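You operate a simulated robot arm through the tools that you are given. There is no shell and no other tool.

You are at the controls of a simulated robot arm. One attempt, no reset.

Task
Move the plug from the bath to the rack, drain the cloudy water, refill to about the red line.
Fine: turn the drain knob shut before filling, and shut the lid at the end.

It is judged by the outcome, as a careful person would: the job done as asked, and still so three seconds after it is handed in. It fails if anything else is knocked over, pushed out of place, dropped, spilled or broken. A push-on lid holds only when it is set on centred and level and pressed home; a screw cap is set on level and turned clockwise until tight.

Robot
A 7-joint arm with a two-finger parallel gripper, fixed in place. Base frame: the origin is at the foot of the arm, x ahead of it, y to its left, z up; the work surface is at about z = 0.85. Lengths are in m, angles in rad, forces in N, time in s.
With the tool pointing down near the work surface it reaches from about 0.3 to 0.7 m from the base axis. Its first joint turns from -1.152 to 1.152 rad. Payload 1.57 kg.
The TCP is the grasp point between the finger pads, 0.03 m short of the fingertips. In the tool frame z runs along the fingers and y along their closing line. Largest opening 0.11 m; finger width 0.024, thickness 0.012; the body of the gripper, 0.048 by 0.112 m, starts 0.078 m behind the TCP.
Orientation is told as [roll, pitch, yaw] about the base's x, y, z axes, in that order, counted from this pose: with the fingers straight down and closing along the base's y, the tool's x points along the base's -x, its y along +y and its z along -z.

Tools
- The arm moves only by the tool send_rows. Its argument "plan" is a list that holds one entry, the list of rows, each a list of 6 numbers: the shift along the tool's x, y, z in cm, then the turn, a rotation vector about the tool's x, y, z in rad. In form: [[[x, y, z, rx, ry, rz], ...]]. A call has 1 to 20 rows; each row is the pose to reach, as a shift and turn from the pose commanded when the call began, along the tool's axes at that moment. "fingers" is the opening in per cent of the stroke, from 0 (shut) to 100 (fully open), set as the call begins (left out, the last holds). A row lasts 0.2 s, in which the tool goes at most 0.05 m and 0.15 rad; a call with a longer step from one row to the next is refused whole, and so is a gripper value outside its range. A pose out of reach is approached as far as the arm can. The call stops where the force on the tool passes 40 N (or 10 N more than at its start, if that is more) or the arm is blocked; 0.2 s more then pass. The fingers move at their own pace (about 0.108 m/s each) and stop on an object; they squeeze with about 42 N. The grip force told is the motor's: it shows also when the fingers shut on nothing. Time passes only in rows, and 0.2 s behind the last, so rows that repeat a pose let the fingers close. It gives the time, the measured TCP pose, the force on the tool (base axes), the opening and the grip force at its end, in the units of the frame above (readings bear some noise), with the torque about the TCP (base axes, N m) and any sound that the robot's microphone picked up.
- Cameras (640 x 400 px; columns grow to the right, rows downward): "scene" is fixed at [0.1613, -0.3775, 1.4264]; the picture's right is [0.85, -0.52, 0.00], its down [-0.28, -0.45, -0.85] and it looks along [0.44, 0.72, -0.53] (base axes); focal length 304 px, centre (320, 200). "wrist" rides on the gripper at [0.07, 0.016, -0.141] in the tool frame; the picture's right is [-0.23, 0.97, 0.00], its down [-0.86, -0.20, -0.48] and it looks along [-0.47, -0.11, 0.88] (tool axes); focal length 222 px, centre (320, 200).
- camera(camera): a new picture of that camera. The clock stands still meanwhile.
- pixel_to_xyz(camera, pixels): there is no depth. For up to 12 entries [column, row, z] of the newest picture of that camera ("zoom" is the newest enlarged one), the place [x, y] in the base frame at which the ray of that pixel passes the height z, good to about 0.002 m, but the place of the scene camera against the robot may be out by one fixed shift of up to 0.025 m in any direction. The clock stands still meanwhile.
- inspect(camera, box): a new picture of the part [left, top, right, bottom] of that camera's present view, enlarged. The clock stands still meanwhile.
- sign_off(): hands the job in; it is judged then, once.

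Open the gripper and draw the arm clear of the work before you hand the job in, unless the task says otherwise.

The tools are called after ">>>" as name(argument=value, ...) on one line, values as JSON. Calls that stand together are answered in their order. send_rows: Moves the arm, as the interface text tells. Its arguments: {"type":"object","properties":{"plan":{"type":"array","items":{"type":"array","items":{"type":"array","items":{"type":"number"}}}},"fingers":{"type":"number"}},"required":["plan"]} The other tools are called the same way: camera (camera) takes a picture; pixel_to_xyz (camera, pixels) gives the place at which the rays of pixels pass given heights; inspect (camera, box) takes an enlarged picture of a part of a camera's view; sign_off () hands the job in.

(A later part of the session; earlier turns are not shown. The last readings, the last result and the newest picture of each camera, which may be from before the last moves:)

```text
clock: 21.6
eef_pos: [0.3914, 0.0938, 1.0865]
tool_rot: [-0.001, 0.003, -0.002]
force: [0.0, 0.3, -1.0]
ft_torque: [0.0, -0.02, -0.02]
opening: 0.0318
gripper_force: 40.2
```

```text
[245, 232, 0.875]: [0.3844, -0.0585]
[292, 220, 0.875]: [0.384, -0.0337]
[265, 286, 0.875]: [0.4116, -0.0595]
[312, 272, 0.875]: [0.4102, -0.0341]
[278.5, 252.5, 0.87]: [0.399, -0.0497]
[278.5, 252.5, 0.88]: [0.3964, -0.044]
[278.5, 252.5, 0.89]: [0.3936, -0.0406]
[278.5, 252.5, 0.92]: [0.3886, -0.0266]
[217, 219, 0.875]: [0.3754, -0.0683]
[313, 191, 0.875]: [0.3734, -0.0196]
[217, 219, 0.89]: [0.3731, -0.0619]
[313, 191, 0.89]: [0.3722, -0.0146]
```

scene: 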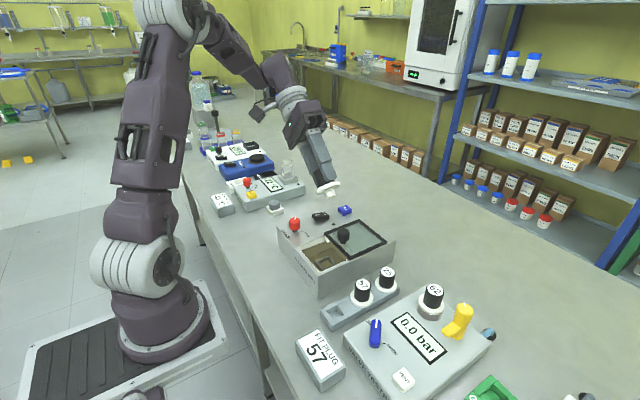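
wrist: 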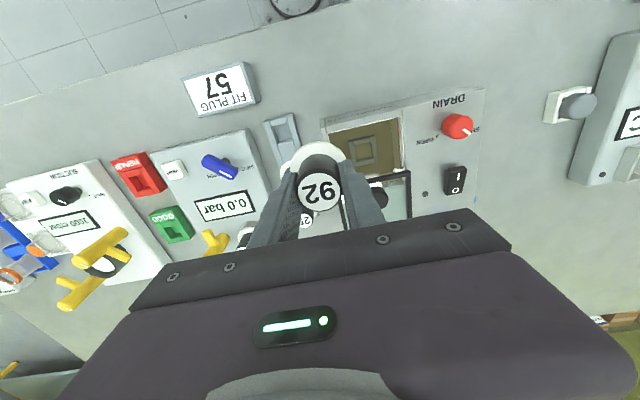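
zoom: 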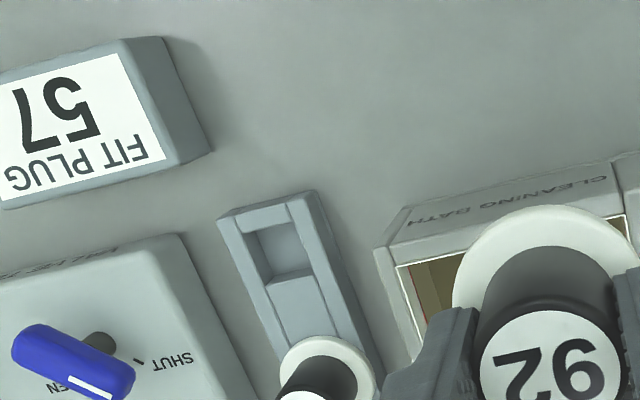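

Comparing both views puts the slot centre at about (0.399, −0.048) and the rack top at z≈0.870. I'll now measure how the held plug sits relative to the TCP from the wrist picture.

>>> inspect(camera="wrist", box=[270, 130, 380, 230])

>>> pixel_to_xyz(camera="zoom", pixels=[[320, 230, 1.081], [320, 230, 1.085]])

```text
4.00 times, centred on (325, 180) of wrist
```

zoom: 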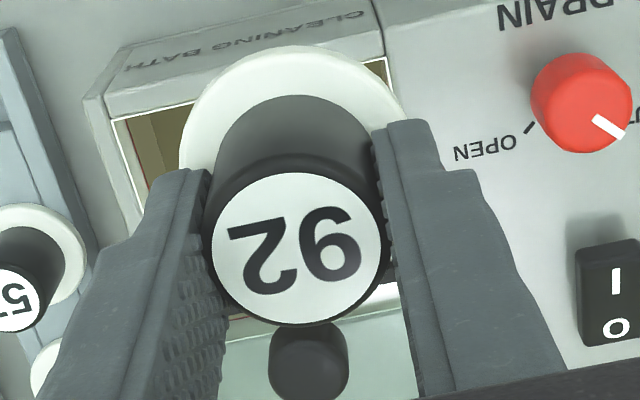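

```text
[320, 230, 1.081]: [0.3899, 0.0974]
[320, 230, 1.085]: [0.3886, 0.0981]
```

The label's centre is at zoom (297,248); I'll convert that at the plug-top height and the flange edges too.

>>> pixel_to_xyz(camera="zoom", pixels=[[297, 248, 1.081], [297, 248, 1.078], [297, 248, 1.084], [180, 150, 1.045], [403, 125, 1.045], [290, 46, 1.045], [212, 248, 1.081], [382, 238, 1.081]])

```text
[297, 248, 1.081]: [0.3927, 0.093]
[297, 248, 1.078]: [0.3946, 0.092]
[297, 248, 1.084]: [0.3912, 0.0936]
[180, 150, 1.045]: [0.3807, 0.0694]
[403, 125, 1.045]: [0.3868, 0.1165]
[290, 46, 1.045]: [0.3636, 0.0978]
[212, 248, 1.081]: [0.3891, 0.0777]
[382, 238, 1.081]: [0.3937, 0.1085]
```

The held plug sits about 1 mm ahead of the TCP. I'll carry it at height to above the slot (14.15 cm toward −y, 0.6 cm toward +x), then down to z≈1.0, and look at the surroundings.

>>> send_rows(plan=[[[-0.3, -3.5, 0, 0, 0, 0], [-0.63, -7, 0, 0, 0, 0], [-0.63, -10.5, 0, 0, 0, 0], [-0.63, -14.15, 0, 0, 0, 0], [-0.63, -14.15, 4, 0, 0, 0], [-0.63, -14.15, 8, 0, 0, 0], [-0.63, -14.15, 8.6, 0, 0, 0], [-0.63, -14.15, 8.6, 0, 0, 0]]])

>>> camera(camera="wrist")

>>> inspect(camera="scene", box=[290, 220, 430, 340])

>>> inspect(camera="wrist", box=[220, 80, 420, 220])

```text
clock: 23.4
eef_pos: [0.3993, -0.0487, 1.0002]
tool_rot: [-0.001, 0.003, 0.001]
force: [1.2, 0.1, -0.7]
ft_torque: [-0.03, -0.01, -0.03]
opening: 0.0317
gripper_force: 40.5
```

```text
taken
```

wrist: 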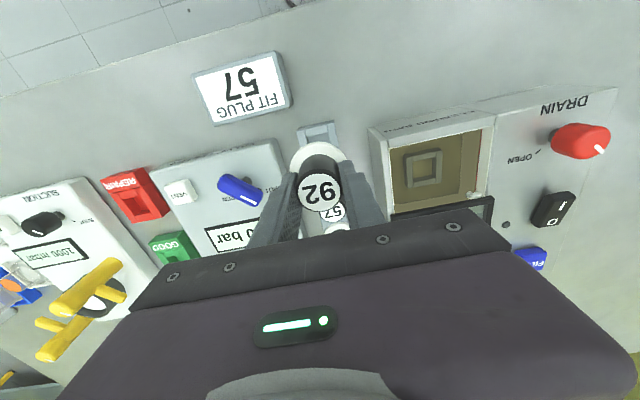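

```text
3.33 times, centred on (360, 280) of scene
```

zoom: 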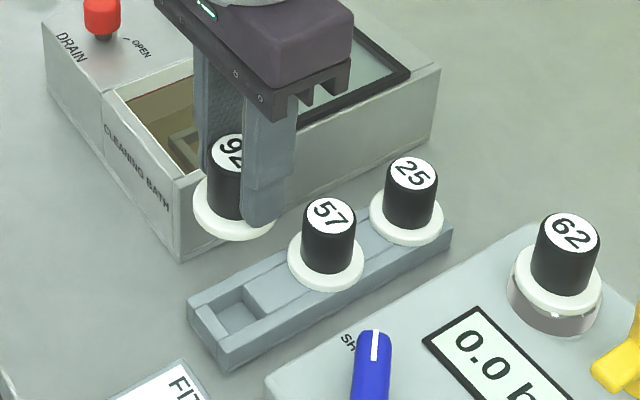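

```text
2.86 times, centred on (320, 150) of wrist
```

zoom: 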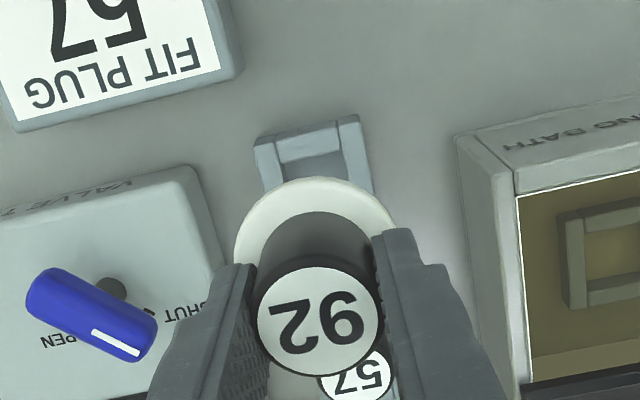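

The plug hangs above the slot; the slot's low-x edge shows at zoom (277,160)–(342,150). I'll convert these edges and the neighbouring tester and bath edges for finger clearance.

>>> pixel_to_xyz(camera="zoom", pixels=[[277, 163, 0.87], [339, 149, 0.87], [200, 175, 0.89], [222, 262, 0.89], [457, 137, 0.92], [480, 250, 0.92], [253, 143, 0.87], [358, 116, 0.87], [318, 320, 0.994], [318, 320, 0.99], [318, 320, 0.998]])

```text
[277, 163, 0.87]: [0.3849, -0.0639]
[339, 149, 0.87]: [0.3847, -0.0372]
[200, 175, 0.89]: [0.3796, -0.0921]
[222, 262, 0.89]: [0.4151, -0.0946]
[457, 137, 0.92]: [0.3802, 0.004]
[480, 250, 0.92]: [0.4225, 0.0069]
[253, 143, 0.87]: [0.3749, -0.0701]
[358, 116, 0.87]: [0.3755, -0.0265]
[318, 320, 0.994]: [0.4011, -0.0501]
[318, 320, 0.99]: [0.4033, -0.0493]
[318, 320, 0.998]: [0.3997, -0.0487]
```

The plug is about 1.7 mm too far in +x relative to the slot centre, so I'll correct by 1.7 mm (and 0.8 mm in y) and descend slowly until the stem begins to enter the slot.

>>> send_rows(plan=[[[0.17, 0.08, 2, 0, 0, 0], [0.17, 0.08, 4, 0, 0, 0], [0.17, 0.08, 6, 0, 0, 0], [0.17, 0.08, 6.8, 0, 0, 0], [0.17, 0.08, 7.3, 0, 0, 0], [0.17, 0.08, 7.8, 0, 0, 0]]])

>>> inspect(camera="scene", box=[300, 250, 420, 340])

>>> inspect(camera="wrist", box=[220, 80, 420, 220])

```text
clock: 24.8
eef_pos: [0.3976, -0.0484, 0.9244]
tool_rot: [-0.002, 0.002, 0.0]
force: [2.1, 0.4, 1.5]
ft_torque: [0.0, -0.07, -0.01]
opening: 0.0318
gripper_force: 39.9
```

```text
4.44 times, centred on (360, 295) of scene
```

zoom: 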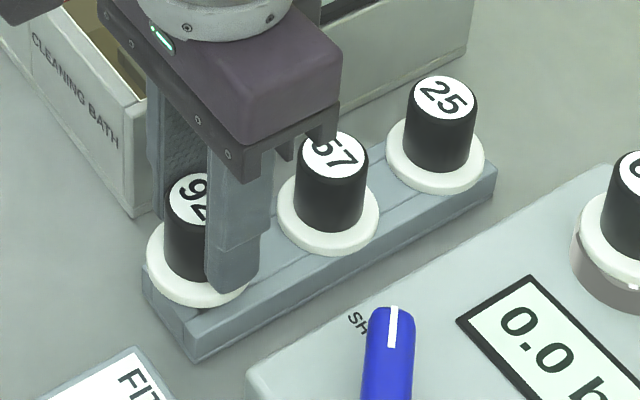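

```text
2.86 times, centred on (320, 150) of wrist
```

zoom: 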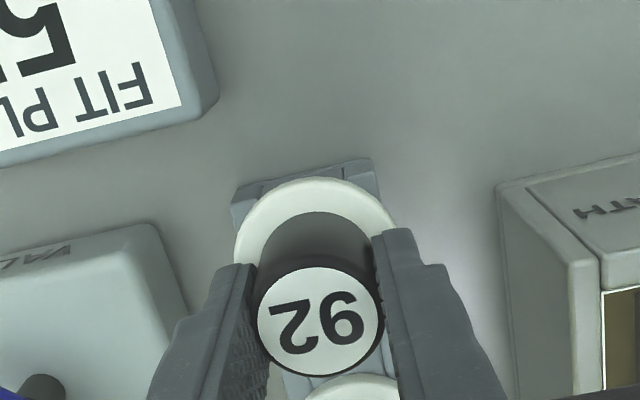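

The plug is right over the slot with slight contact forces (about 2 N). I'll continue down in 3 mm rows for another 1.1 cm.

>>> send_rows(plan=[[[0, 0, 0.3, 0, 0, 0], [0, 0, 0.6, 0, 0, 0], [0, 0, 0.9, 0, 0, 0], [0, 0, 1.1, 0, 0, 0]]])

>>> inspect(camera="scene", box=[300, 250, 420, 340])

```text
clock: 25.8
eef_pos: [0.3989, -0.05, 0.9135]
tool_rot: [-0.001, -0.003, -0.002]
force: [14.4, -1.2, 4.7]
ft_torque: [-0.04, -0.57, -0.01]
opening: 0.0317
gripper_force: 40.7
```

```text
4.44 times, centred on (360, 295) of scene
```

zoom: 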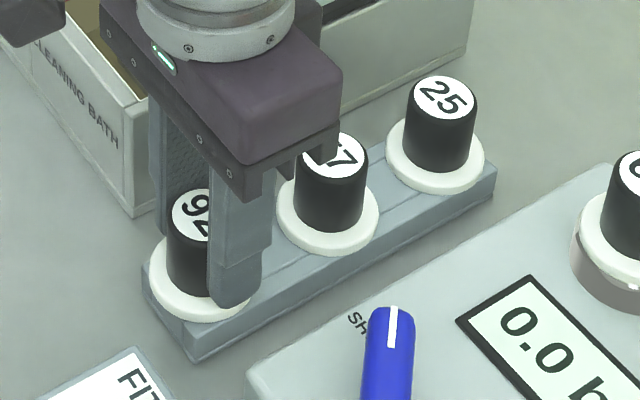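

The slot pushes the plug toward +x with 14 N, so I've over-corrected; I'll shift 1.5 mm to +x and ease down 1.5 mm more to seat the flange.

>>> send_rows(plan=[[[-0.1, 0.05, 0, 0, 0, 0], [-0.17, 0.05, 0, 0, 0, 0], [-0.17, 0.05, 0.1, 0, 0, 0], [-0.17, 0.05, 0.2, 0, 0, 0], [-0.17, 0.05, 0.2, 0, 0, 0]]])

>>> inspect(camera="scene", box=[320, 280, 400, 340])

```text
clock: 27.0
eef_pos: [0.3982, -0.0488, 0.9122]
tool_rot: [-0.001, -0.001, -0.001]
force: [15.8, 0.1, 3.7]
ft_torque: [0.0, -0.61, -0.02]
opening: 0.0319
gripper_force: 40.1
```

```text
6.67 times, centred on (360, 310) of scene
```

zoom: 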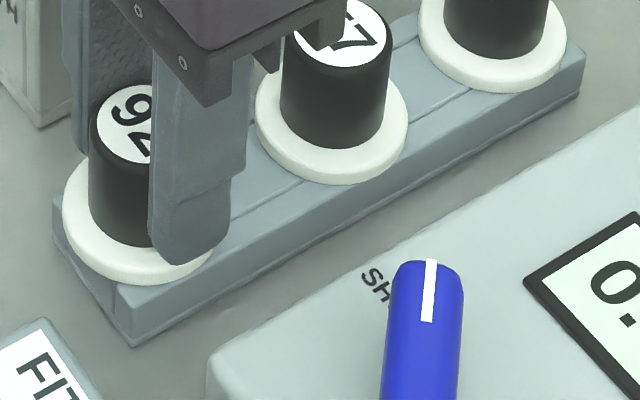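

The x force stays at about 16 N. I'll try another 1.5 mm toward +x and watch how it responds.

>>> send_rows(plan=[[[-0.08, 0, 0, 0, 0, 0], [-0.15, 0, 0, 0, 0, 0], [-0.15, 0, 0, 0, 0, 0]]])

>>> inspect(camera="wrist", box=[260, 110, 380, 220])

```text
clock: 27.8
eef_pos: [0.3993, -0.049, 0.9113]
tool_rot: [-0.001, 0.003, -0.001]
force: [7.4, 2.9, 0.0]
ft_torque: [0.11, -0.3, -0.03]
opening: 0.0319
gripper_force: 40.5
```

```text
3.64 times, centred on (320, 165) of wrist
```

zoom: 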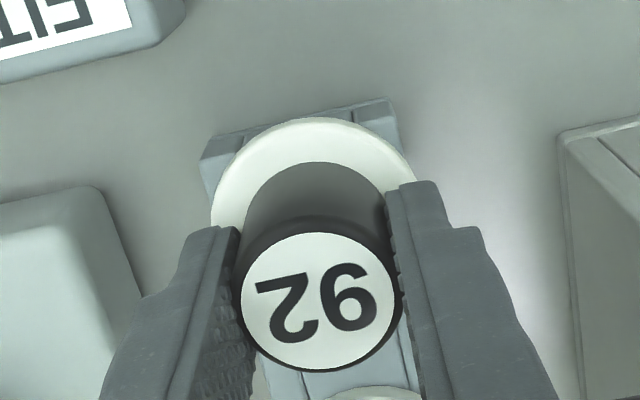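

The x force halved to 7 N. I'll go another 1 mm to +x and then press down slowly by up to 3 mm to feel for the flange seat.

>>> send_rows(plan=[[[-0.12, 0.05, 0, 0, 0, 0], [-0.12, 0.05, 0.1, 0, 0, 0], [-0.12, 0.05, 0.2, 0, 0, 0], [-0.12, 0.05, 0.2, 0, 0, 0]]])

```text
clock: 28.8
eef_pos: [0.3997, -0.0482, 0.9109]
tool_rot: [-0.002, 0.004, -0.002]
force: [-8.1, -3.3, 25.5]
ft_torque: [-0.07, 0.52, 0.07]
opening: 0.0316
gripper_force: 40.0
```

Fz rose to 25 N, so the flange is seated on the rack. I'll back off the press by 2 mm and then open the fingers slightly.

>>> send_rows(plan=[[[0.05, -0.02, -0.15, 0, 0, 0], [0.05, -0.02, -0.15, 0, 0, 0]]])

>>> send_rows(plan=[[[0, 0, 0, 0, 0, 0], [0, 0, 0, 0, 0, 0], [0, 0, 0, 0, 0, 0]]], fingers=43)

>>> inspect(camera="scene", box=[310, 260, 410, 340])

>>> inspect(camera="wrist", box=[260, 110, 380, 220])

```text
clock: 29.4
eef_pos: [0.4006, -0.0487, 0.9112]
tool_rot: [-0.002, 0.002, 0.0]
force: [0.2, 0.5, -1.0]
ft_torque: [-0.01, 0.0, 0.01]
opening: 0.0317
gripper_force: 40.7
```

```text
clock: 30.2
eef_pos: [0.3999, -0.0472, 0.9105]
tool_rot: [-0.001, 0.001, 0.0]
force: [-0.4, -0.6, 0.1]
ft_torque: [0.0, 0.02, -0.02]
opening: 0.0473
gripper_force: 0.0
```

```text
5.00 times, centred on (360, 300) of scene
```

zoom: 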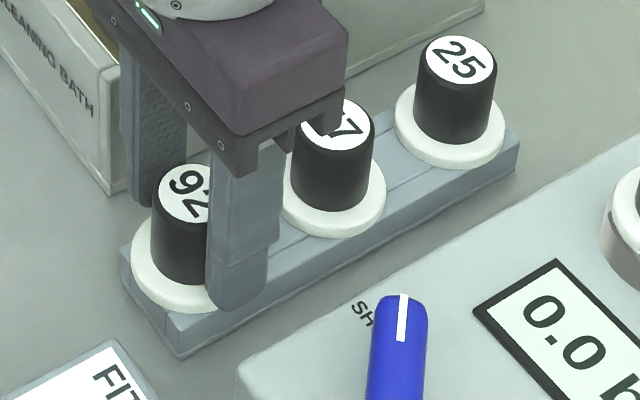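

```text
3.64 times, centred on (320, 165) of wrist
```

zoom: 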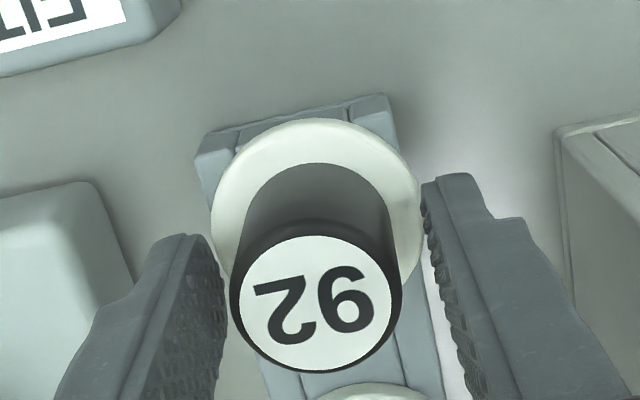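

Plug 92 stands upright in the slot with the fingers off it. I'll rise straight up and move over toward the drain knob for a look.

>>> send_rows(plan=[[[0, 0, -2, 0, 0, 0], [0, 0, -5, 0, 0, 0], [0, 0, -9, 0, 0, 0], [0, 0, -13, 0, 0, 0], [0, 4, -15, 0, 0, 0], [0, 8.5, -15, 0, 0, 0], [0, 13, -15, 0, 0, 0], [0, 17.5, -15, 0, 0, 0], [0, 21.5, -15, 0, 0, 0], [0, 21.5, -15, 0, 0, 0]]], fingers=55)

>>> camera(camera="scene")

>>> camera(camera="wrist")

>>> inspect(camera="wrist", box=[260, 100, 420, 220])

```text
clock: 32.4
eef_pos: [0.4016, 0.1709, 1.0609]
tool_rot: [-0.002, 0.001, -0.001]
force: [0.6, 0.7, 0.3]
ft_torque: [0.01, 0.01, 0.03]
opening: 0.0606
gripper_force: 0.0
```

```text
taken
```

scene: 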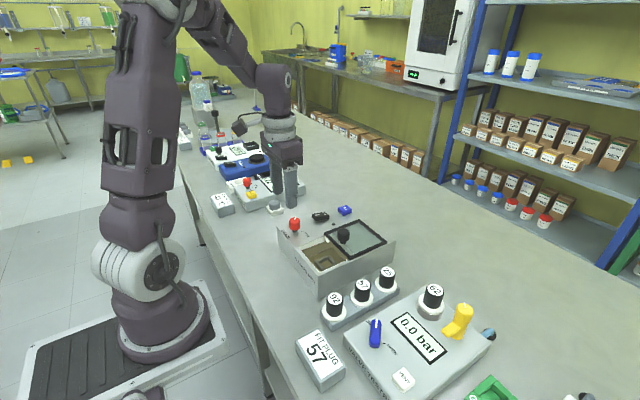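

```text
taken
```

wrist: 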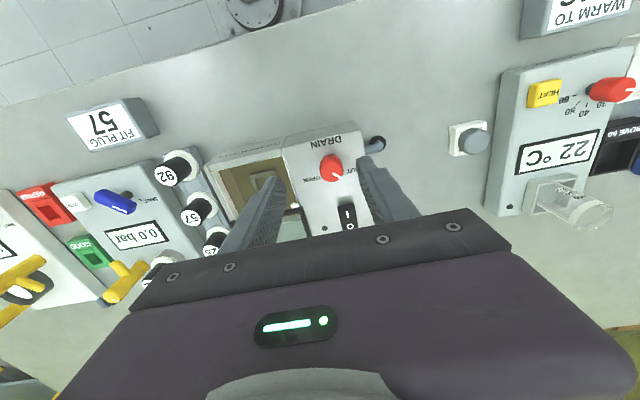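

```text
3.33 times, centred on (340, 160) of wrist
```

zoom: 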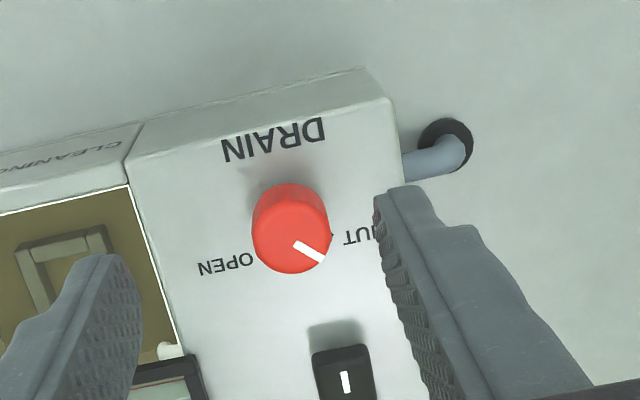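

The drain knob is centred near zoom (291,235), its white mark pointing to (323,260). I'll convert it and the label positions to get the turning directions.

>>> pixel_to_xyz(camera="zoom", pixels=[[291, 228, 0.945], [291, 235, 0.95], [252, 230, 0.945], [330, 228, 0.945], [297, 243, 0.957], [323, 260, 0.957], [333, 235, 0.922], [226, 264, 0.922], [350, 236, 0.922], [257, 256, 0.922]])

>>> inspect(camera="scene", box=[275, 200, 345, 250])

```text
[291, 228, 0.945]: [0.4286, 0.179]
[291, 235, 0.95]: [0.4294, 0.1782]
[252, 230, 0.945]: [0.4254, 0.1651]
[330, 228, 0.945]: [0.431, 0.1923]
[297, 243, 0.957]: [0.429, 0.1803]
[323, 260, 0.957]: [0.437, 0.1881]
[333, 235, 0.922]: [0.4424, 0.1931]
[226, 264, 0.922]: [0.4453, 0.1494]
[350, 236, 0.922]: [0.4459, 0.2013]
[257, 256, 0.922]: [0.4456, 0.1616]
```

```text
8.00 times, centred on (310, 225) of scene
```

zoom: 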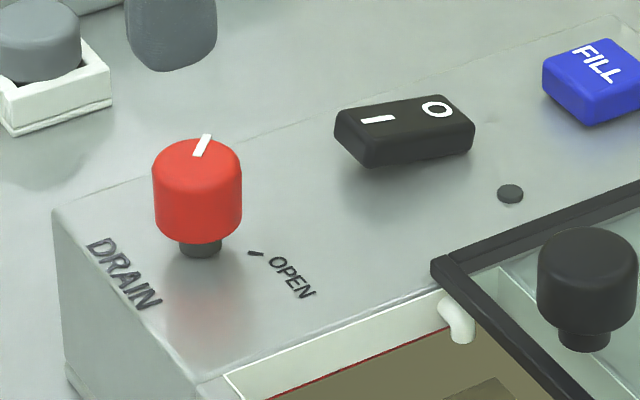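

The mark points at +45° from +x (SHUT) and the OPEN tick lies at −45°, so opening is a 90° clockwise turn seen from above. I'll pre-turn the gripper 45° the other way while moving above the knob at z≈1.02.

>>> send_rows(plan=[[[-0.5, 0.2, 0, 0, 0, -0.13], [-1, 0.4, 0, 0, 0, -0.26], [-1.5, 0.6, 1, 0, 0, -0.39], [-2, 0.8, 2, 0, 0, -0.52], [-2.5, 0.9, 3, 0, 0, -0.65], [-2.75, 1.0, 4, 0, 0, -0.785], [-2.75, 1.0, 4, 0, 0, -0.785]]])

>>> camera(camera="wrist")

>>> inspect(camera="wrist", box=[250, 110, 410, 230])

```text
clock: 34.0
eef_pos: [0.4265, 0.1765, 1.02]
tool_rot: [0.0, 0.003, 0.788]
force: [0.4, -0.2, -0.7]
ft_torque: [-0.02, -0.01, -0.02]
opening: 0.0605
gripper_force: 0.0
```

```text
taken
```

wrist: 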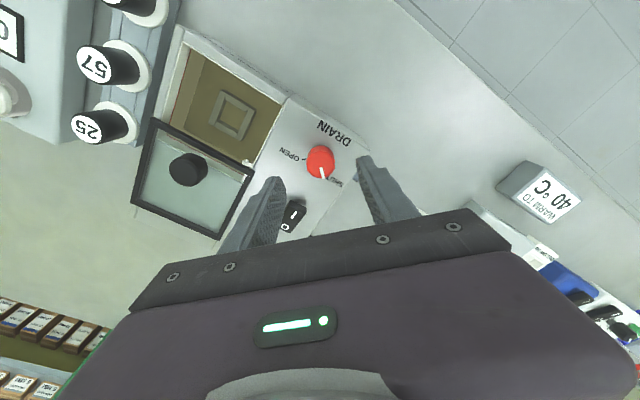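

```text
3.33 times, centred on (330, 170) of wrist
```

zoom: 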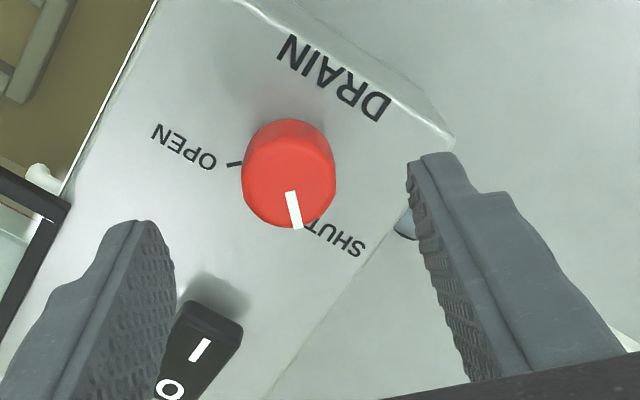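

The knob is between the fingers with its top face centred near zoom (290,182); I'll convert it from this view too.

>>> pixel_to_xyz(camera="zoom", pixels=[[289, 172, 0.945], [290, 185, 0.957], [243, 180, 0.945], [336, 172, 0.945], [292, 195, 0.957], [299, 227, 0.957], [240, 163, 0.922]])

```text
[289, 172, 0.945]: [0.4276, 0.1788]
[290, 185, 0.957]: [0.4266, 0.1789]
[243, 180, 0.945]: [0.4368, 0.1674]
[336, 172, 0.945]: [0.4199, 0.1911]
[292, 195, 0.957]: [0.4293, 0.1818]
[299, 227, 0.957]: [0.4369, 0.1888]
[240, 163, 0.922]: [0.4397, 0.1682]
```

The knob centre is about (0.4275, 0.179). I'll descend 5.8 cm with a 1 mm nudge, then close on the knob.

>>> send_rows(plan=[[[-0.1, 0.05, 2, 0, 0, 0], [-0.1, 0.05, 4, 0, 0, 0], [-0.1, 0.05, 5.3, 0, 0, 0], [-0.1, 0.05, 5.8, 0, 0, 0], [-0.1, 0.05, 5.8, 0, 0, 0]]])

>>> inspect(camera="scene", box=[260, 180, 360, 260])

>>> inspect(camera="wrist", box=[250, 110, 410, 230])

```text
clock: 35.2
eef_pos: [0.4282, 0.178, 0.962]
tool_rot: [0.001, 0.004, 0.786]
force: [0.3, 0.1, -0.8]
ft_torque: [-0.05, 0.01, 0.03]
opening: 0.0606
gripper_force: 0.0
```

```text
5.00 times, centred on (310, 220) of scene
```

zoom: 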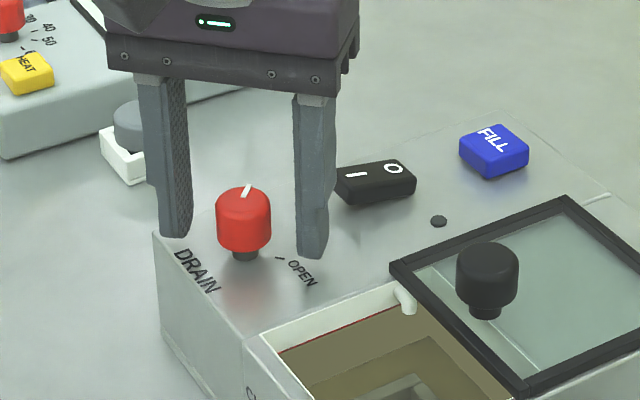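

```text
3.33 times, centred on (330, 170) of wrist
```

zoom: 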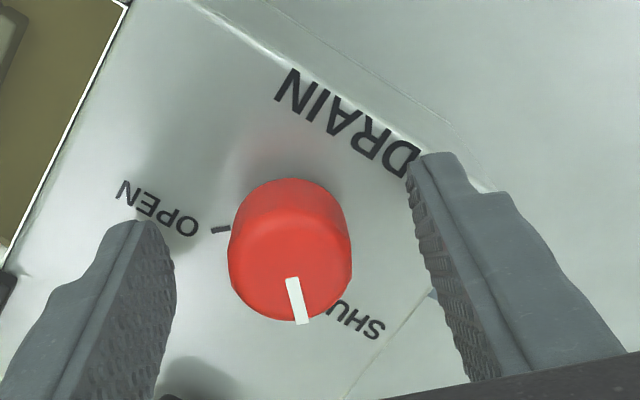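

The fingers straddle the drain knob evenly. I'll close on it and check the side load.

>>> send_rows(plan=[[[0, 0, 0, 0, 0, 0], [0, 0, 0, 0, 0, 0], [0, 0, 0, 0, 0, 0]]], fingers=0)

```text
clock: 36.0
eef_pos: [0.4268, 0.1772, 0.9616]
tool_rot: [0.0, 0.004, 0.785]
force: [-4.9, 4.7, -3.6]
ft_torque: [0.26, 0.0, -0.01]
opening: 0.0273
gripper_force: 38.3
```

Gripped at 27.3 mm with only about 7 N of side load. I'll start the clockwise turn: 0.7 rad first.

>>> send_rows(plan=[[[0, 0.05, 0, 0, 0, 0.14], [0, 0.05, 0, 0, 0, 0.28], [0, 0.05, 0, 0, 0, 0.42], [0, 0.05, 0, 0, 0, 0.56], [0, 0.05, 0, 0, 0, 0.7]]])

>>> inspect(camera="scene", box=[260, 180, 360, 260])

```text
clock: 37.2
eef_pos: [0.4276, 0.178, 0.9629]
tool_rot: [-0.002, 0.003, 0.085]
force: [-11.9, -5.0, 26.0]
ft_torque: [-0.15, 0.1, -0.01]
opening: 0.0274
gripper_force: 37.7
```

```text
5.00 times, centred on (310, 220) of scene
```

zoom: 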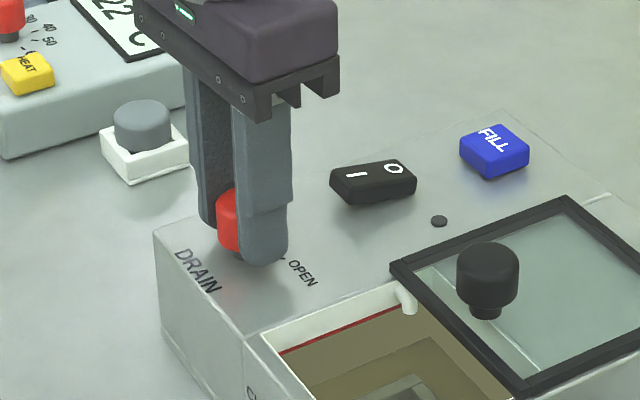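

The knob turns freely and the water begins dropping below the red line. I'll relieve the 26 N vertical load by lifting 1 mm, shift slightly, and complete the remaining 0.87 rad.

>>> send_rows(plan=[[[0.07, -0.03, -0.1, 0, 0, 0.14], [0.07, -0.03, -0.1, 0, 0, 0.28], [0.07, -0.03, -0.1, 0, 0, 0.42], [0.07, -0.03, -0.1, 0, 0, 0.56], [0.07, -0.03, -0.1, 0, 0, 0.7], [0.07, -0.03, -0.1, 0, 0, 0.84], [0.07, -0.03, -0.1, 0, 0, 0.87]]])

>>> inspect(camera="scene", box=[260, 180, 360, 260])

>>> inspect(camera="wrist", box=[250, 110, 410, 230])

```text
clock: 38.8
eef_pos: [0.4271, 0.1787, 0.9636]
tool_rot: [0.002, -0.002, -0.784]
force: [16.0, 25.2, -19.8]
ft_torque: [0.74, -0.19, 0.07]
opening: 0.0276
gripper_force: 38.0
```

```text
5.00 times, centred on (310, 220) of scene
```

zoom: 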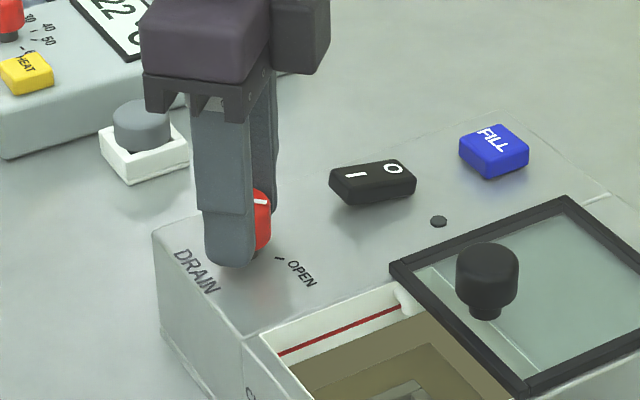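

```text
3.33 times, centred on (330, 170) of wrist
```

zoom: 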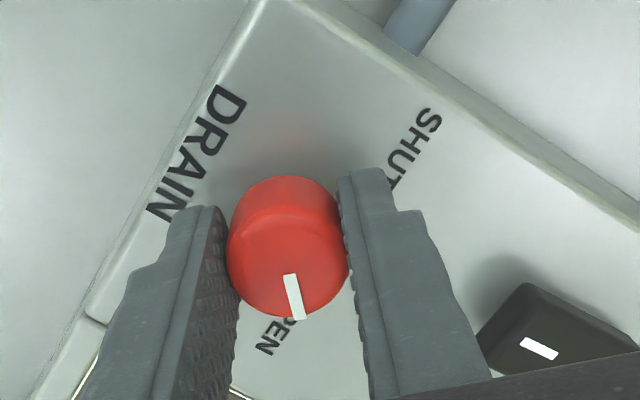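

The mark now points to OPEN and the water has fallen below the red line. I'll keep hold, relieve the side load with a small shift, and wait about 4 s while it drains.

>>> send_rows(plan=[[[0.02, 0.1, 0.07, 0, 0, 0], [0.02, 0.1, 0.07, 0, 0, 0], [0.02, 0.1, 0.07, 0, 0, 0], [0.02, 0.1, 0.07, 0, 0, 0], [0.02, 0.1, 0.07, 0, 0, 0], [0.02, 0.1, 0.07, 0, 0, 0], [0.02, 0.1, 0.07, 0, 0, 0], [0.02, 0.1, 0.07, 0, 0, 0], [0.02, 0.1, 0.07, 0, 0, 0], [0.02, 0.1, 0.07, 0, 0, 0], [0.02, 0.1, 0.07, 0, 0, 0], [0.02, 0.1, 0.07, 0, 0, 0], [0.02, 0.1, 0.07, 0, 0, 0], [0.02, 0.1, 0.07, 0, 0, 0], [0.02, 0.1, 0.07, 0, 0, 0], [0.02, 0.1, 0.07, 0, 0, 0], [0.02, 0.1, 0.07, 0, 0, 0], [0.02, 0.1, 0.07, 0, 0, 0], [0.02, 0.1, 0.07, 0, 0, 0], [0.02, 0.1, 0.07, 0, 0, 0]]])

>>> inspect(camera="scene", box=[280, 210, 380, 290])

```text
clock: 43.0
eef_pos: [0.4281, 0.1788, 0.9618]
tool_rot: [0.003, -0.003, -0.785]
force: [18.7, 4.5, 26.3]
ft_torque: [0.13, -0.64, 0.01]
opening: 0.0273
gripper_force: 38.4
```

```text
5.00 times, centred on (330, 250) of scene
```

zoom: 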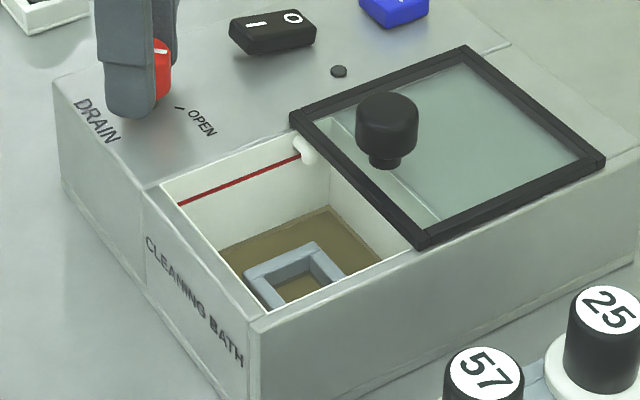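

The level is almost at the tank floor. I'll ease the load by 0.4 mm upward and wait about 3 s more.

>>> send_rows(plan=[[[0, 0, -0.04, 0, 0, 0], [0, 0, -0.04, 0, 0, 0], [0, 0, -0.04, 0, 0, 0], [0, 0, -0.04, 0, 0, 0], [0, 0, -0.04, 0, 0, 0], [0, 0, -0.04, 0, 0, 0], [0, 0, -0.04, 0, 0, 0], [0, 0, -0.04, 0, 0, 0], [0, 0, -0.04, 0, 0, 0], [0, 0, -0.04, 0, 0, 0], [0, 0, -0.04, 0, 0, 0], [0, 0, -0.04, 0, 0, 0], [0, 0, -0.04, 0, 0, 0], [0, 0, -0.04, 0, 0, 0], [0, 0, -0.04, 0, 0, 0]]])

>>> inspect(camera="scene", box=[280, 210, 380, 290])

>>> inspect(camera="scene", box=[310, 240, 370, 280])

```text
clock: 46.2
eef_pos: [0.4279, 0.1791, 0.9623]
tool_rot: [-0.002, 0.002, -0.786]
force: [15.5, 12.1, -10.8]
ft_torque: [0.28, -0.49, 0.0]
opening: 0.0273
gripper_force: 37.7
```

```text
5.00 times, centred on (330, 250) of scene
```

zoom: 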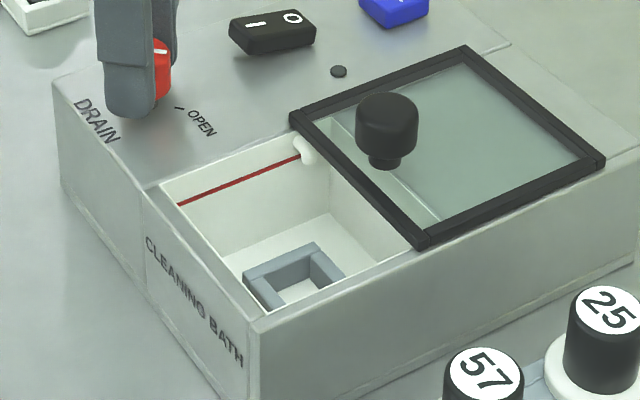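

```text
10.00 times, centred on (340, 260) of scene
```

zoom: 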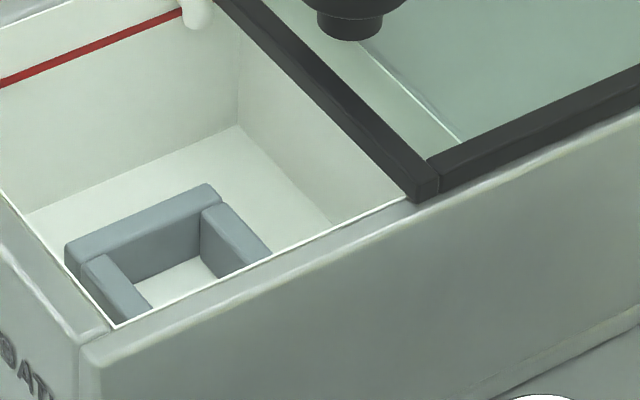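

The tank floor is dry and white, so it's drained. I'll turn the knob back counter-clockwise to SHUT, the first half first.

>>> send_rows(plan=[[[0, 0.04, 0.01, 0, 0, -0.14], [0, 0.04, 0.01, 0, 0, -0.28], [0, 0.04, 0.01, 0, 0, -0.42], [0, 0.04, 0.01, 0, 0, -0.56], [0, 0.04, 0.01, 0, 0, -0.7], [0, 0.04, 0.01, 0, 0, -0.785]]])

>>> send_rows(plan=[[[0, 0, 0, 0, 0, -0.14], [0, 0, 0, 0, 0, -0.28], [0, 0, 0, 0, 0, -0.42], [0, 0, 0, 0, 0, -0.56], [0, 0, 0, 0, 0, -0.7], [0, 0, 0, 0, 0, -0.79], [0, 0, 0, 0, 0, -0.79]]])

>>> inspect(camera="wrist", box=[250, 110, 410, 230])

>>> inspect(camera="scene", box=[280, 190, 380, 270])

```text
clock: 47.6
eef_pos: [0.4272, 0.1785, 0.963]
tool_rot: [-0.003, 0.003, 0.003]
force: [-2.4, 6.6, 0.1]
ft_torque: [0.13, -0.21, -0.04]
opening: 0.0275
gripper_force: 38.1
```

```text
clock: 49.2
eef_pos: [0.4285, 0.1783, 0.9628]
tool_rot: [-0.002, 0.006, 0.79]
force: [-9.1, -13.7, 21.4]
ft_torque: [-0.59, 0.47, -0.11]
opening: 0.0274
gripper_force: 37.5
```

```text
3.33 times, centred on (330, 170) of wrist
```

zoom: 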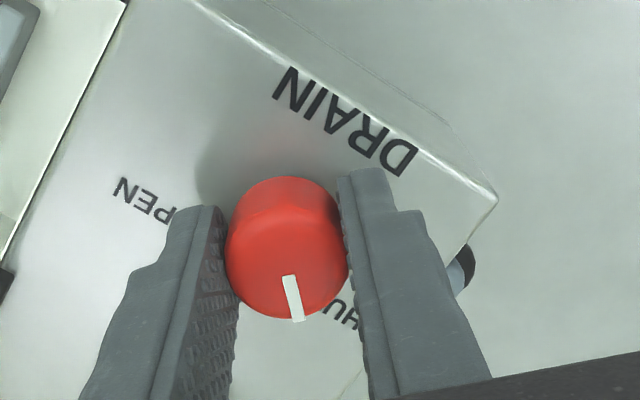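

```text
5.00 times, centred on (330, 230) of scene
```

zoom: 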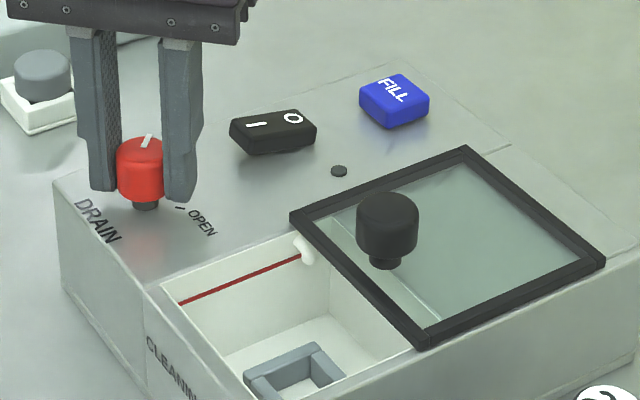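

The mark is back at the SHUT direction as at the start. I'll nudge 0.04 rad further against the stop, then release the knob and rise.

>>> send_rows(plan=[[[0, 0, 0, 0, 0, -0.04], [0, 0, 0, 0, 0, -0.04], [0, 0, 0, 0, 0, 0]]])

>>> send_rows(plan=[[[0, 0, 0, 0, 0, 0], [0, 0, 0, 0, 0, 0], [0, 0, 0, 0, 0, 0], [0, 0, -3, 0, 0, 0], [0, 0, -7, 0, 0, 0], [0, 0, -9, 0, 0, 0], [0, 0, -9, 0, 0, 0]]], fingers=55)

>>> inspect(camera="wrist", box=[230, 110, 410, 240])

>>> inspect(camera="scene", box=[280, 190, 380, 270])

```text
clock: 50.0
eef_pos: [0.4273, 0.1791, 0.9626]
tool_rot: [0.0, 0.002, 0.788]
force: [6.1, -13.9, -15.6]
ft_torque: [0.08, -0.58, 0.02]
opening: 0.0271
gripper_force: 37.5
```

```text
clock: 51.6
eef_pos: [0.4258, 0.1771, 1.0548]
tool_rot: [0.0, 0.002, 0.79]
force: [0.0, -0.3, 0.7]
ft_torque: [0.02, 0.03, 0.01]
opening: 0.0606
gripper_force: 0.2
```

```text
3.08 times, centred on (320, 175) of wrist
```

zoom: 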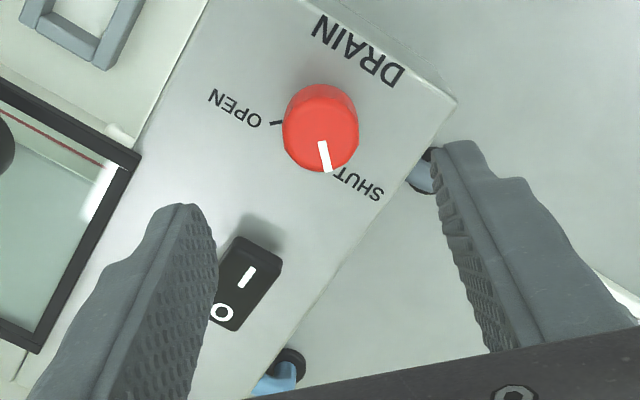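

```text
5.00 times, centred on (330, 230) of scene
```

zoom: 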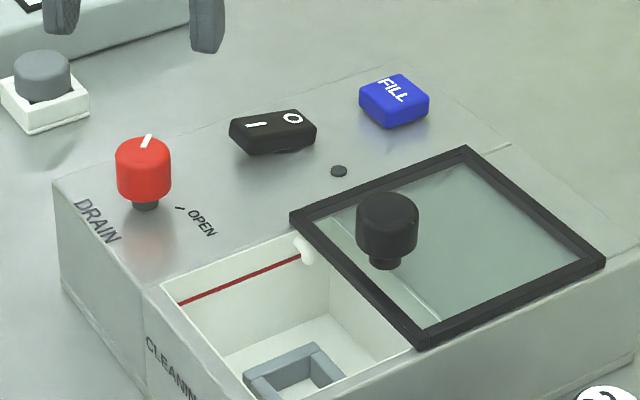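

The drain is shut. Next I'll square the gripper up, shut the fingers, and move to view the FILL button from about (0.547, 0.178, 1.06).

>>> send_rows(plan=[[[-1.4, -1.4, -1, 0, 0, 0.13], [-2.8, -2.8, -1, 0, 0, 0.26], [-4.2, -4.2, -1, 0, 0, 0.39], [-5.6, -5.6, -1, 0, 0, 0.52], [-7, -7, -1, 0, 0, 0.65], [-8.49, -8.49, -1, 0, 0, 0.786], [-8.49, -8.49, -1, 0, 0, 0.786]]], fingers=0)

>>> camera(camera="wrist")

>>> inspect(camera="wrist", box=[240, 90, 400, 210])

```text
clock: 53.2
eef_pos: [0.5481, 0.1798, 1.0622]
tool_rot: [-0.001, 0.002, 0.001]
force: [-0.3, -0.1, -0.7]
ft_torque: [0.0, -0.05, -0.03]
opening: 0.0002
gripper_force: 20.9
```

```text
taken
```

wrist: 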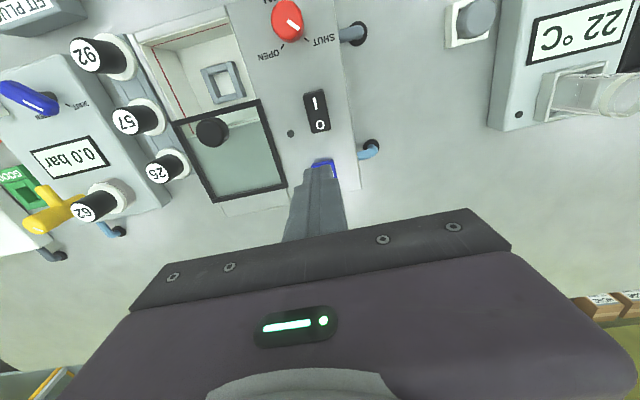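

```text
3.33 times, centred on (320, 150) of wrist
```

zoom: 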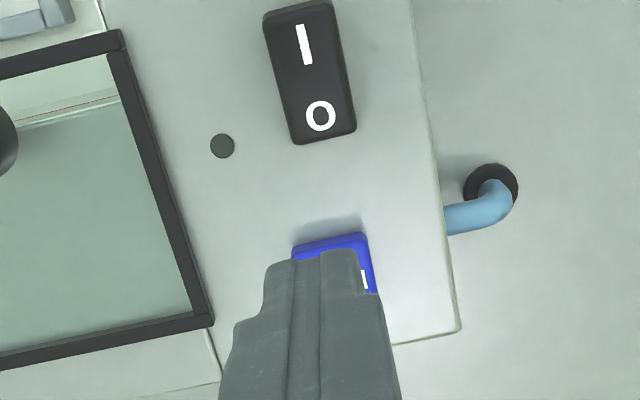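

The FILL button peeks out beside the closed fingers at zoom (330,245). I'll convert its visible edge, and the rocker and LED positions.

>>> pixel_to_xyz(camera="zoom", pixels=[[292, 252, 0.933], [367, 238, 0.933], [378, 292, 0.933], [222, 146, 0.921], [304, 45, 0.932], [320, 115, 0.932], [300, 145, 0.925], [355, 133, 0.925], [265, 12, 0.935], [325, 2, 0.935]])

>>> inspect(camera="scene", box=[310, 195, 370, 245])

```text
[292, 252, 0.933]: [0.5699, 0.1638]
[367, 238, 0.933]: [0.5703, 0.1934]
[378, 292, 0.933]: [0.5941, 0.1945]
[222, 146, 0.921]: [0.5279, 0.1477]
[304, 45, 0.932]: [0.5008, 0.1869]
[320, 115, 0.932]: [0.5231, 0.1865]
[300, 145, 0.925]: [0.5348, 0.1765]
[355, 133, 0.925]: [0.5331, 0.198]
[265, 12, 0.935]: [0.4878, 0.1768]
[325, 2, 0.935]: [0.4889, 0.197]
```

```text
8.00 times, centred on (340, 220) of scene
```

zoom: 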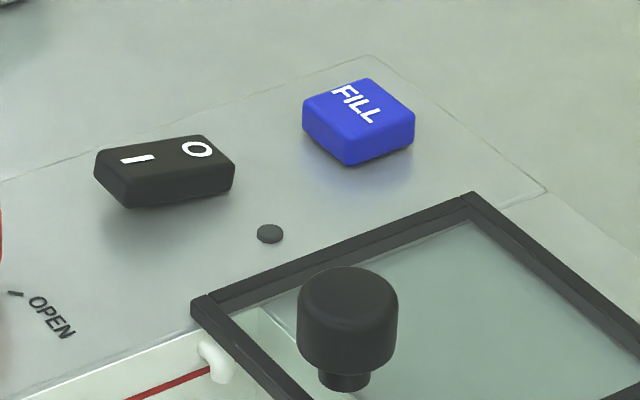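

FILL is centred near (0.5845, 0.179). The rocker's I side is raised, so it looks off, but I'll try FILL first: hover over it with the closed fingertips at about 8 mm above.

>>> send_rows(plan=[[[-2, 0, 1, 0, 0, 0], [-3.7, 0, 3, 0, 0, 0], [-3.7, 0, 6, 0, 0, 0], [-3.7, 0, 8.6, 0, 0, 0], [-3.7, 0, 8.6, 0, 0, 0]]])

>>> inspect(camera="scene", box=[290, 170, 390, 250])

```text
clock: 54.4
eef_pos: [0.5862, 0.1806, 0.975]
tool_rot: [-0.003, 0.001, 0.003]
force: [-0.4, 0.2, -0.5]
ft_torque: [-0.04, -0.02, -0.01]
opening: 0.0001
gripper_force: 21.3
```

```text
5.00 times, centred on (340, 210) of scene
```

zoom: 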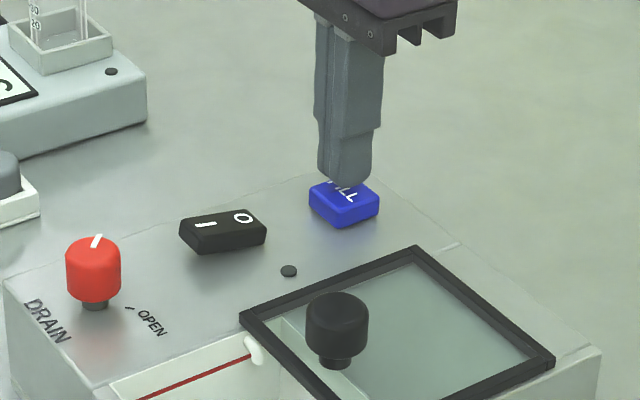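

The fingertips are right over the button. I'll press down in 2 mm rows and watch for force, sound and water.

>>> send_rows(plan=[[[0, 0, 0.3, 0, 0, 0], [0, 0, 0.6, 0, 0, 0], [0, 0, 0.8, 0, 0, 0], [0, 0, 1.0, 0, 0, 0]]])

>>> inspect(camera="scene", box=[280, 190, 380, 270])

```text
clock: 55.4
eef_pos: [0.5851, 0.1806, 0.966]
tool_rot: [-0.002, -0.001, 0.005]
force: [-0.4, -0.4, 2.0]
ft_torque: [0.03, -0.12, 0.0]
opening: 0.0
gripper_force: 21.2
```

```text
5.00 times, centred on (330, 230) of scene
```

zoom: 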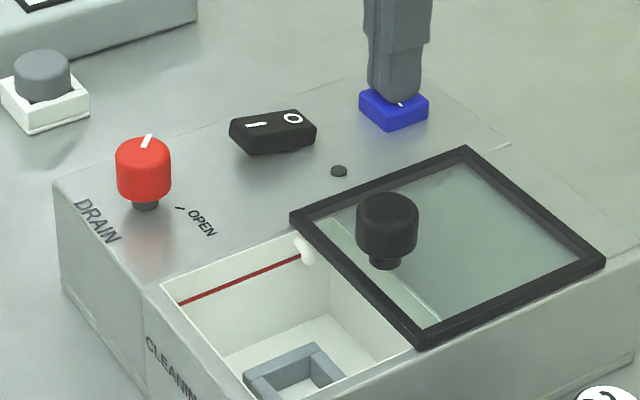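

Contact begins at about 2 N (tips near z=0.936). I'll press 4 mm further.

>>> send_rows(plan=[[[0, 0, 0.15, 0, 0, 0], [0, 0, 0.3, 0, 0, 0], [0, 0, 0.4, 0, 0, 0], [0, 0, 0.4, 0, 0, 0]]])

>>> inspect(camera="scene", box=[280, 190, 380, 270])

```text
clock: 56.4
eef_pos: [0.5859, 0.1787, 0.9633]
tool_rot: [-0.001, 0.003, 0.004]
force: [0.1, -1.1, 4.9]
ft_torque: [-0.02, -0.03, -0.04]
opening: 0.0
gripper_force: 21.7
heard: click
```

```text
5.00 times, centred on (330, 230) of scene
```

zoom: 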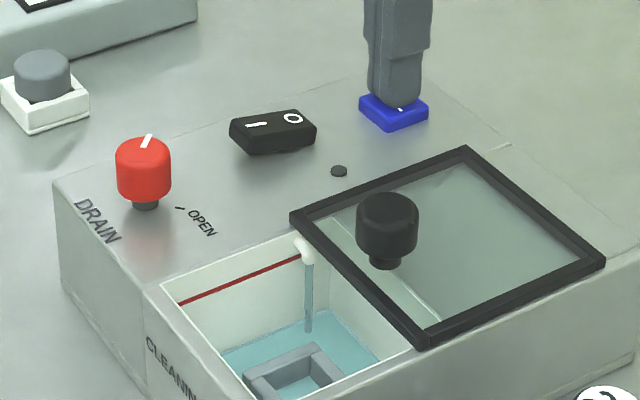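

A click was heard and clear water is running from the spout. I'll hold for short steps and watch the level against the red line.

>>> send_rows(plan=[[[0, 0, 0, 0, 0, 0], [0, 0, 0, 0, 0, 0]]])

>>> inspect(camera="scene", box=[290, 220, 370, 280])

```text
clock: 57.0
eef_pos: [0.5867, 0.1788, 0.9626]
tool_rot: [0.001, 0.001, 0.005]
force: [0.4, -1.3, 4.2]
ft_torque: [-0.07, -0.02, 0.01]
opening: 0.0
gripper_force: 21.6
```

```text
6.67 times, centred on (330, 250) of scene
```

zoom: 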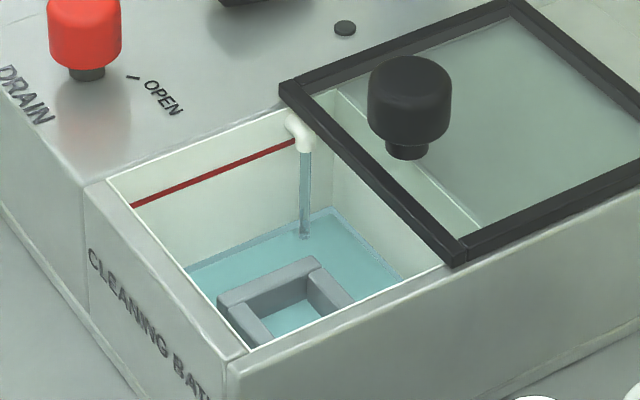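

The stream keeps flowing and the level is still low, with the water edge on the back wall at zoom (330,208)–(185,272). I'll hold another 1 s and compare in the same box.

>>> send_rows(plan=[[[0, 0, 0, 0, 0, 0], [0, 0, 0, 0, 0, 0], [0, 0, 0, 0, 0, 0], [0, 0, 0, 0, 0, 0]]])

>>> inspect(camera="scene", box=[290, 220, 370, 280])

```text
clock: 58.0
eef_pos: [0.5858, 0.1793, 0.9615]
tool_rot: [0.001, -0.001, 0.005]
force: [1.5, -1.2, 4.9]
ft_torque: [-0.02, -0.06, 0.01]
opening: 0.0
gripper_force: 21.4
```

```text
6.67 times, centred on (330, 250) of scene
```

zoom: 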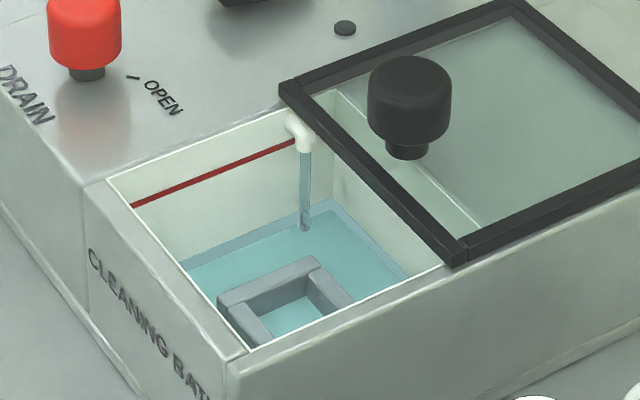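

The water edge rose about 10 px in 1 s, with about 65 px left to the red line. I'll hold for about 3 s more and check again.

>>> send_rows(plan=[[[0, 0, 0, 0, 0, 0], [0, 0, 0, 0, 0, 0], [0, 0, 0, 0, 0, 0], [0, 0, 0, 0, 0, 0], [0, 0, 0, 0, 0, 0], [0, 0, 0, 0, 0, 0], [0, 0, 0, 0, 0, 0], [0, 0, 0, 0, 0, 0], [0, 0, 0, 0, 0, 0], [0, 0, 0, 0, 0, 0], [0, 0, 0, 0, 0, 0], [0, 0, 0, 0, 0, 0], [0, 0, 0, 0, 0, 0], [0, 0, 0, 0, 0, 0]]])

>>> inspect(camera="scene", box=[290, 220, 370, 280])

```text
clock: 61.0
eef_pos: [0.5843, 0.1792, 0.9629]
tool_rot: [-0.003, 0.001, 0.004]
force: [0.5, -0.5, 4.9]
ft_torque: [0.0, -0.04, 0.01]
opening: 0.0001
gripper_force: 20.9
```

```text
6.67 times, centred on (330, 250) of scene
```

zoom: 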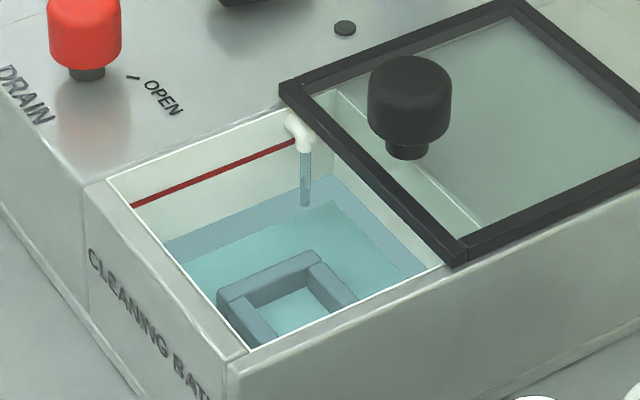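

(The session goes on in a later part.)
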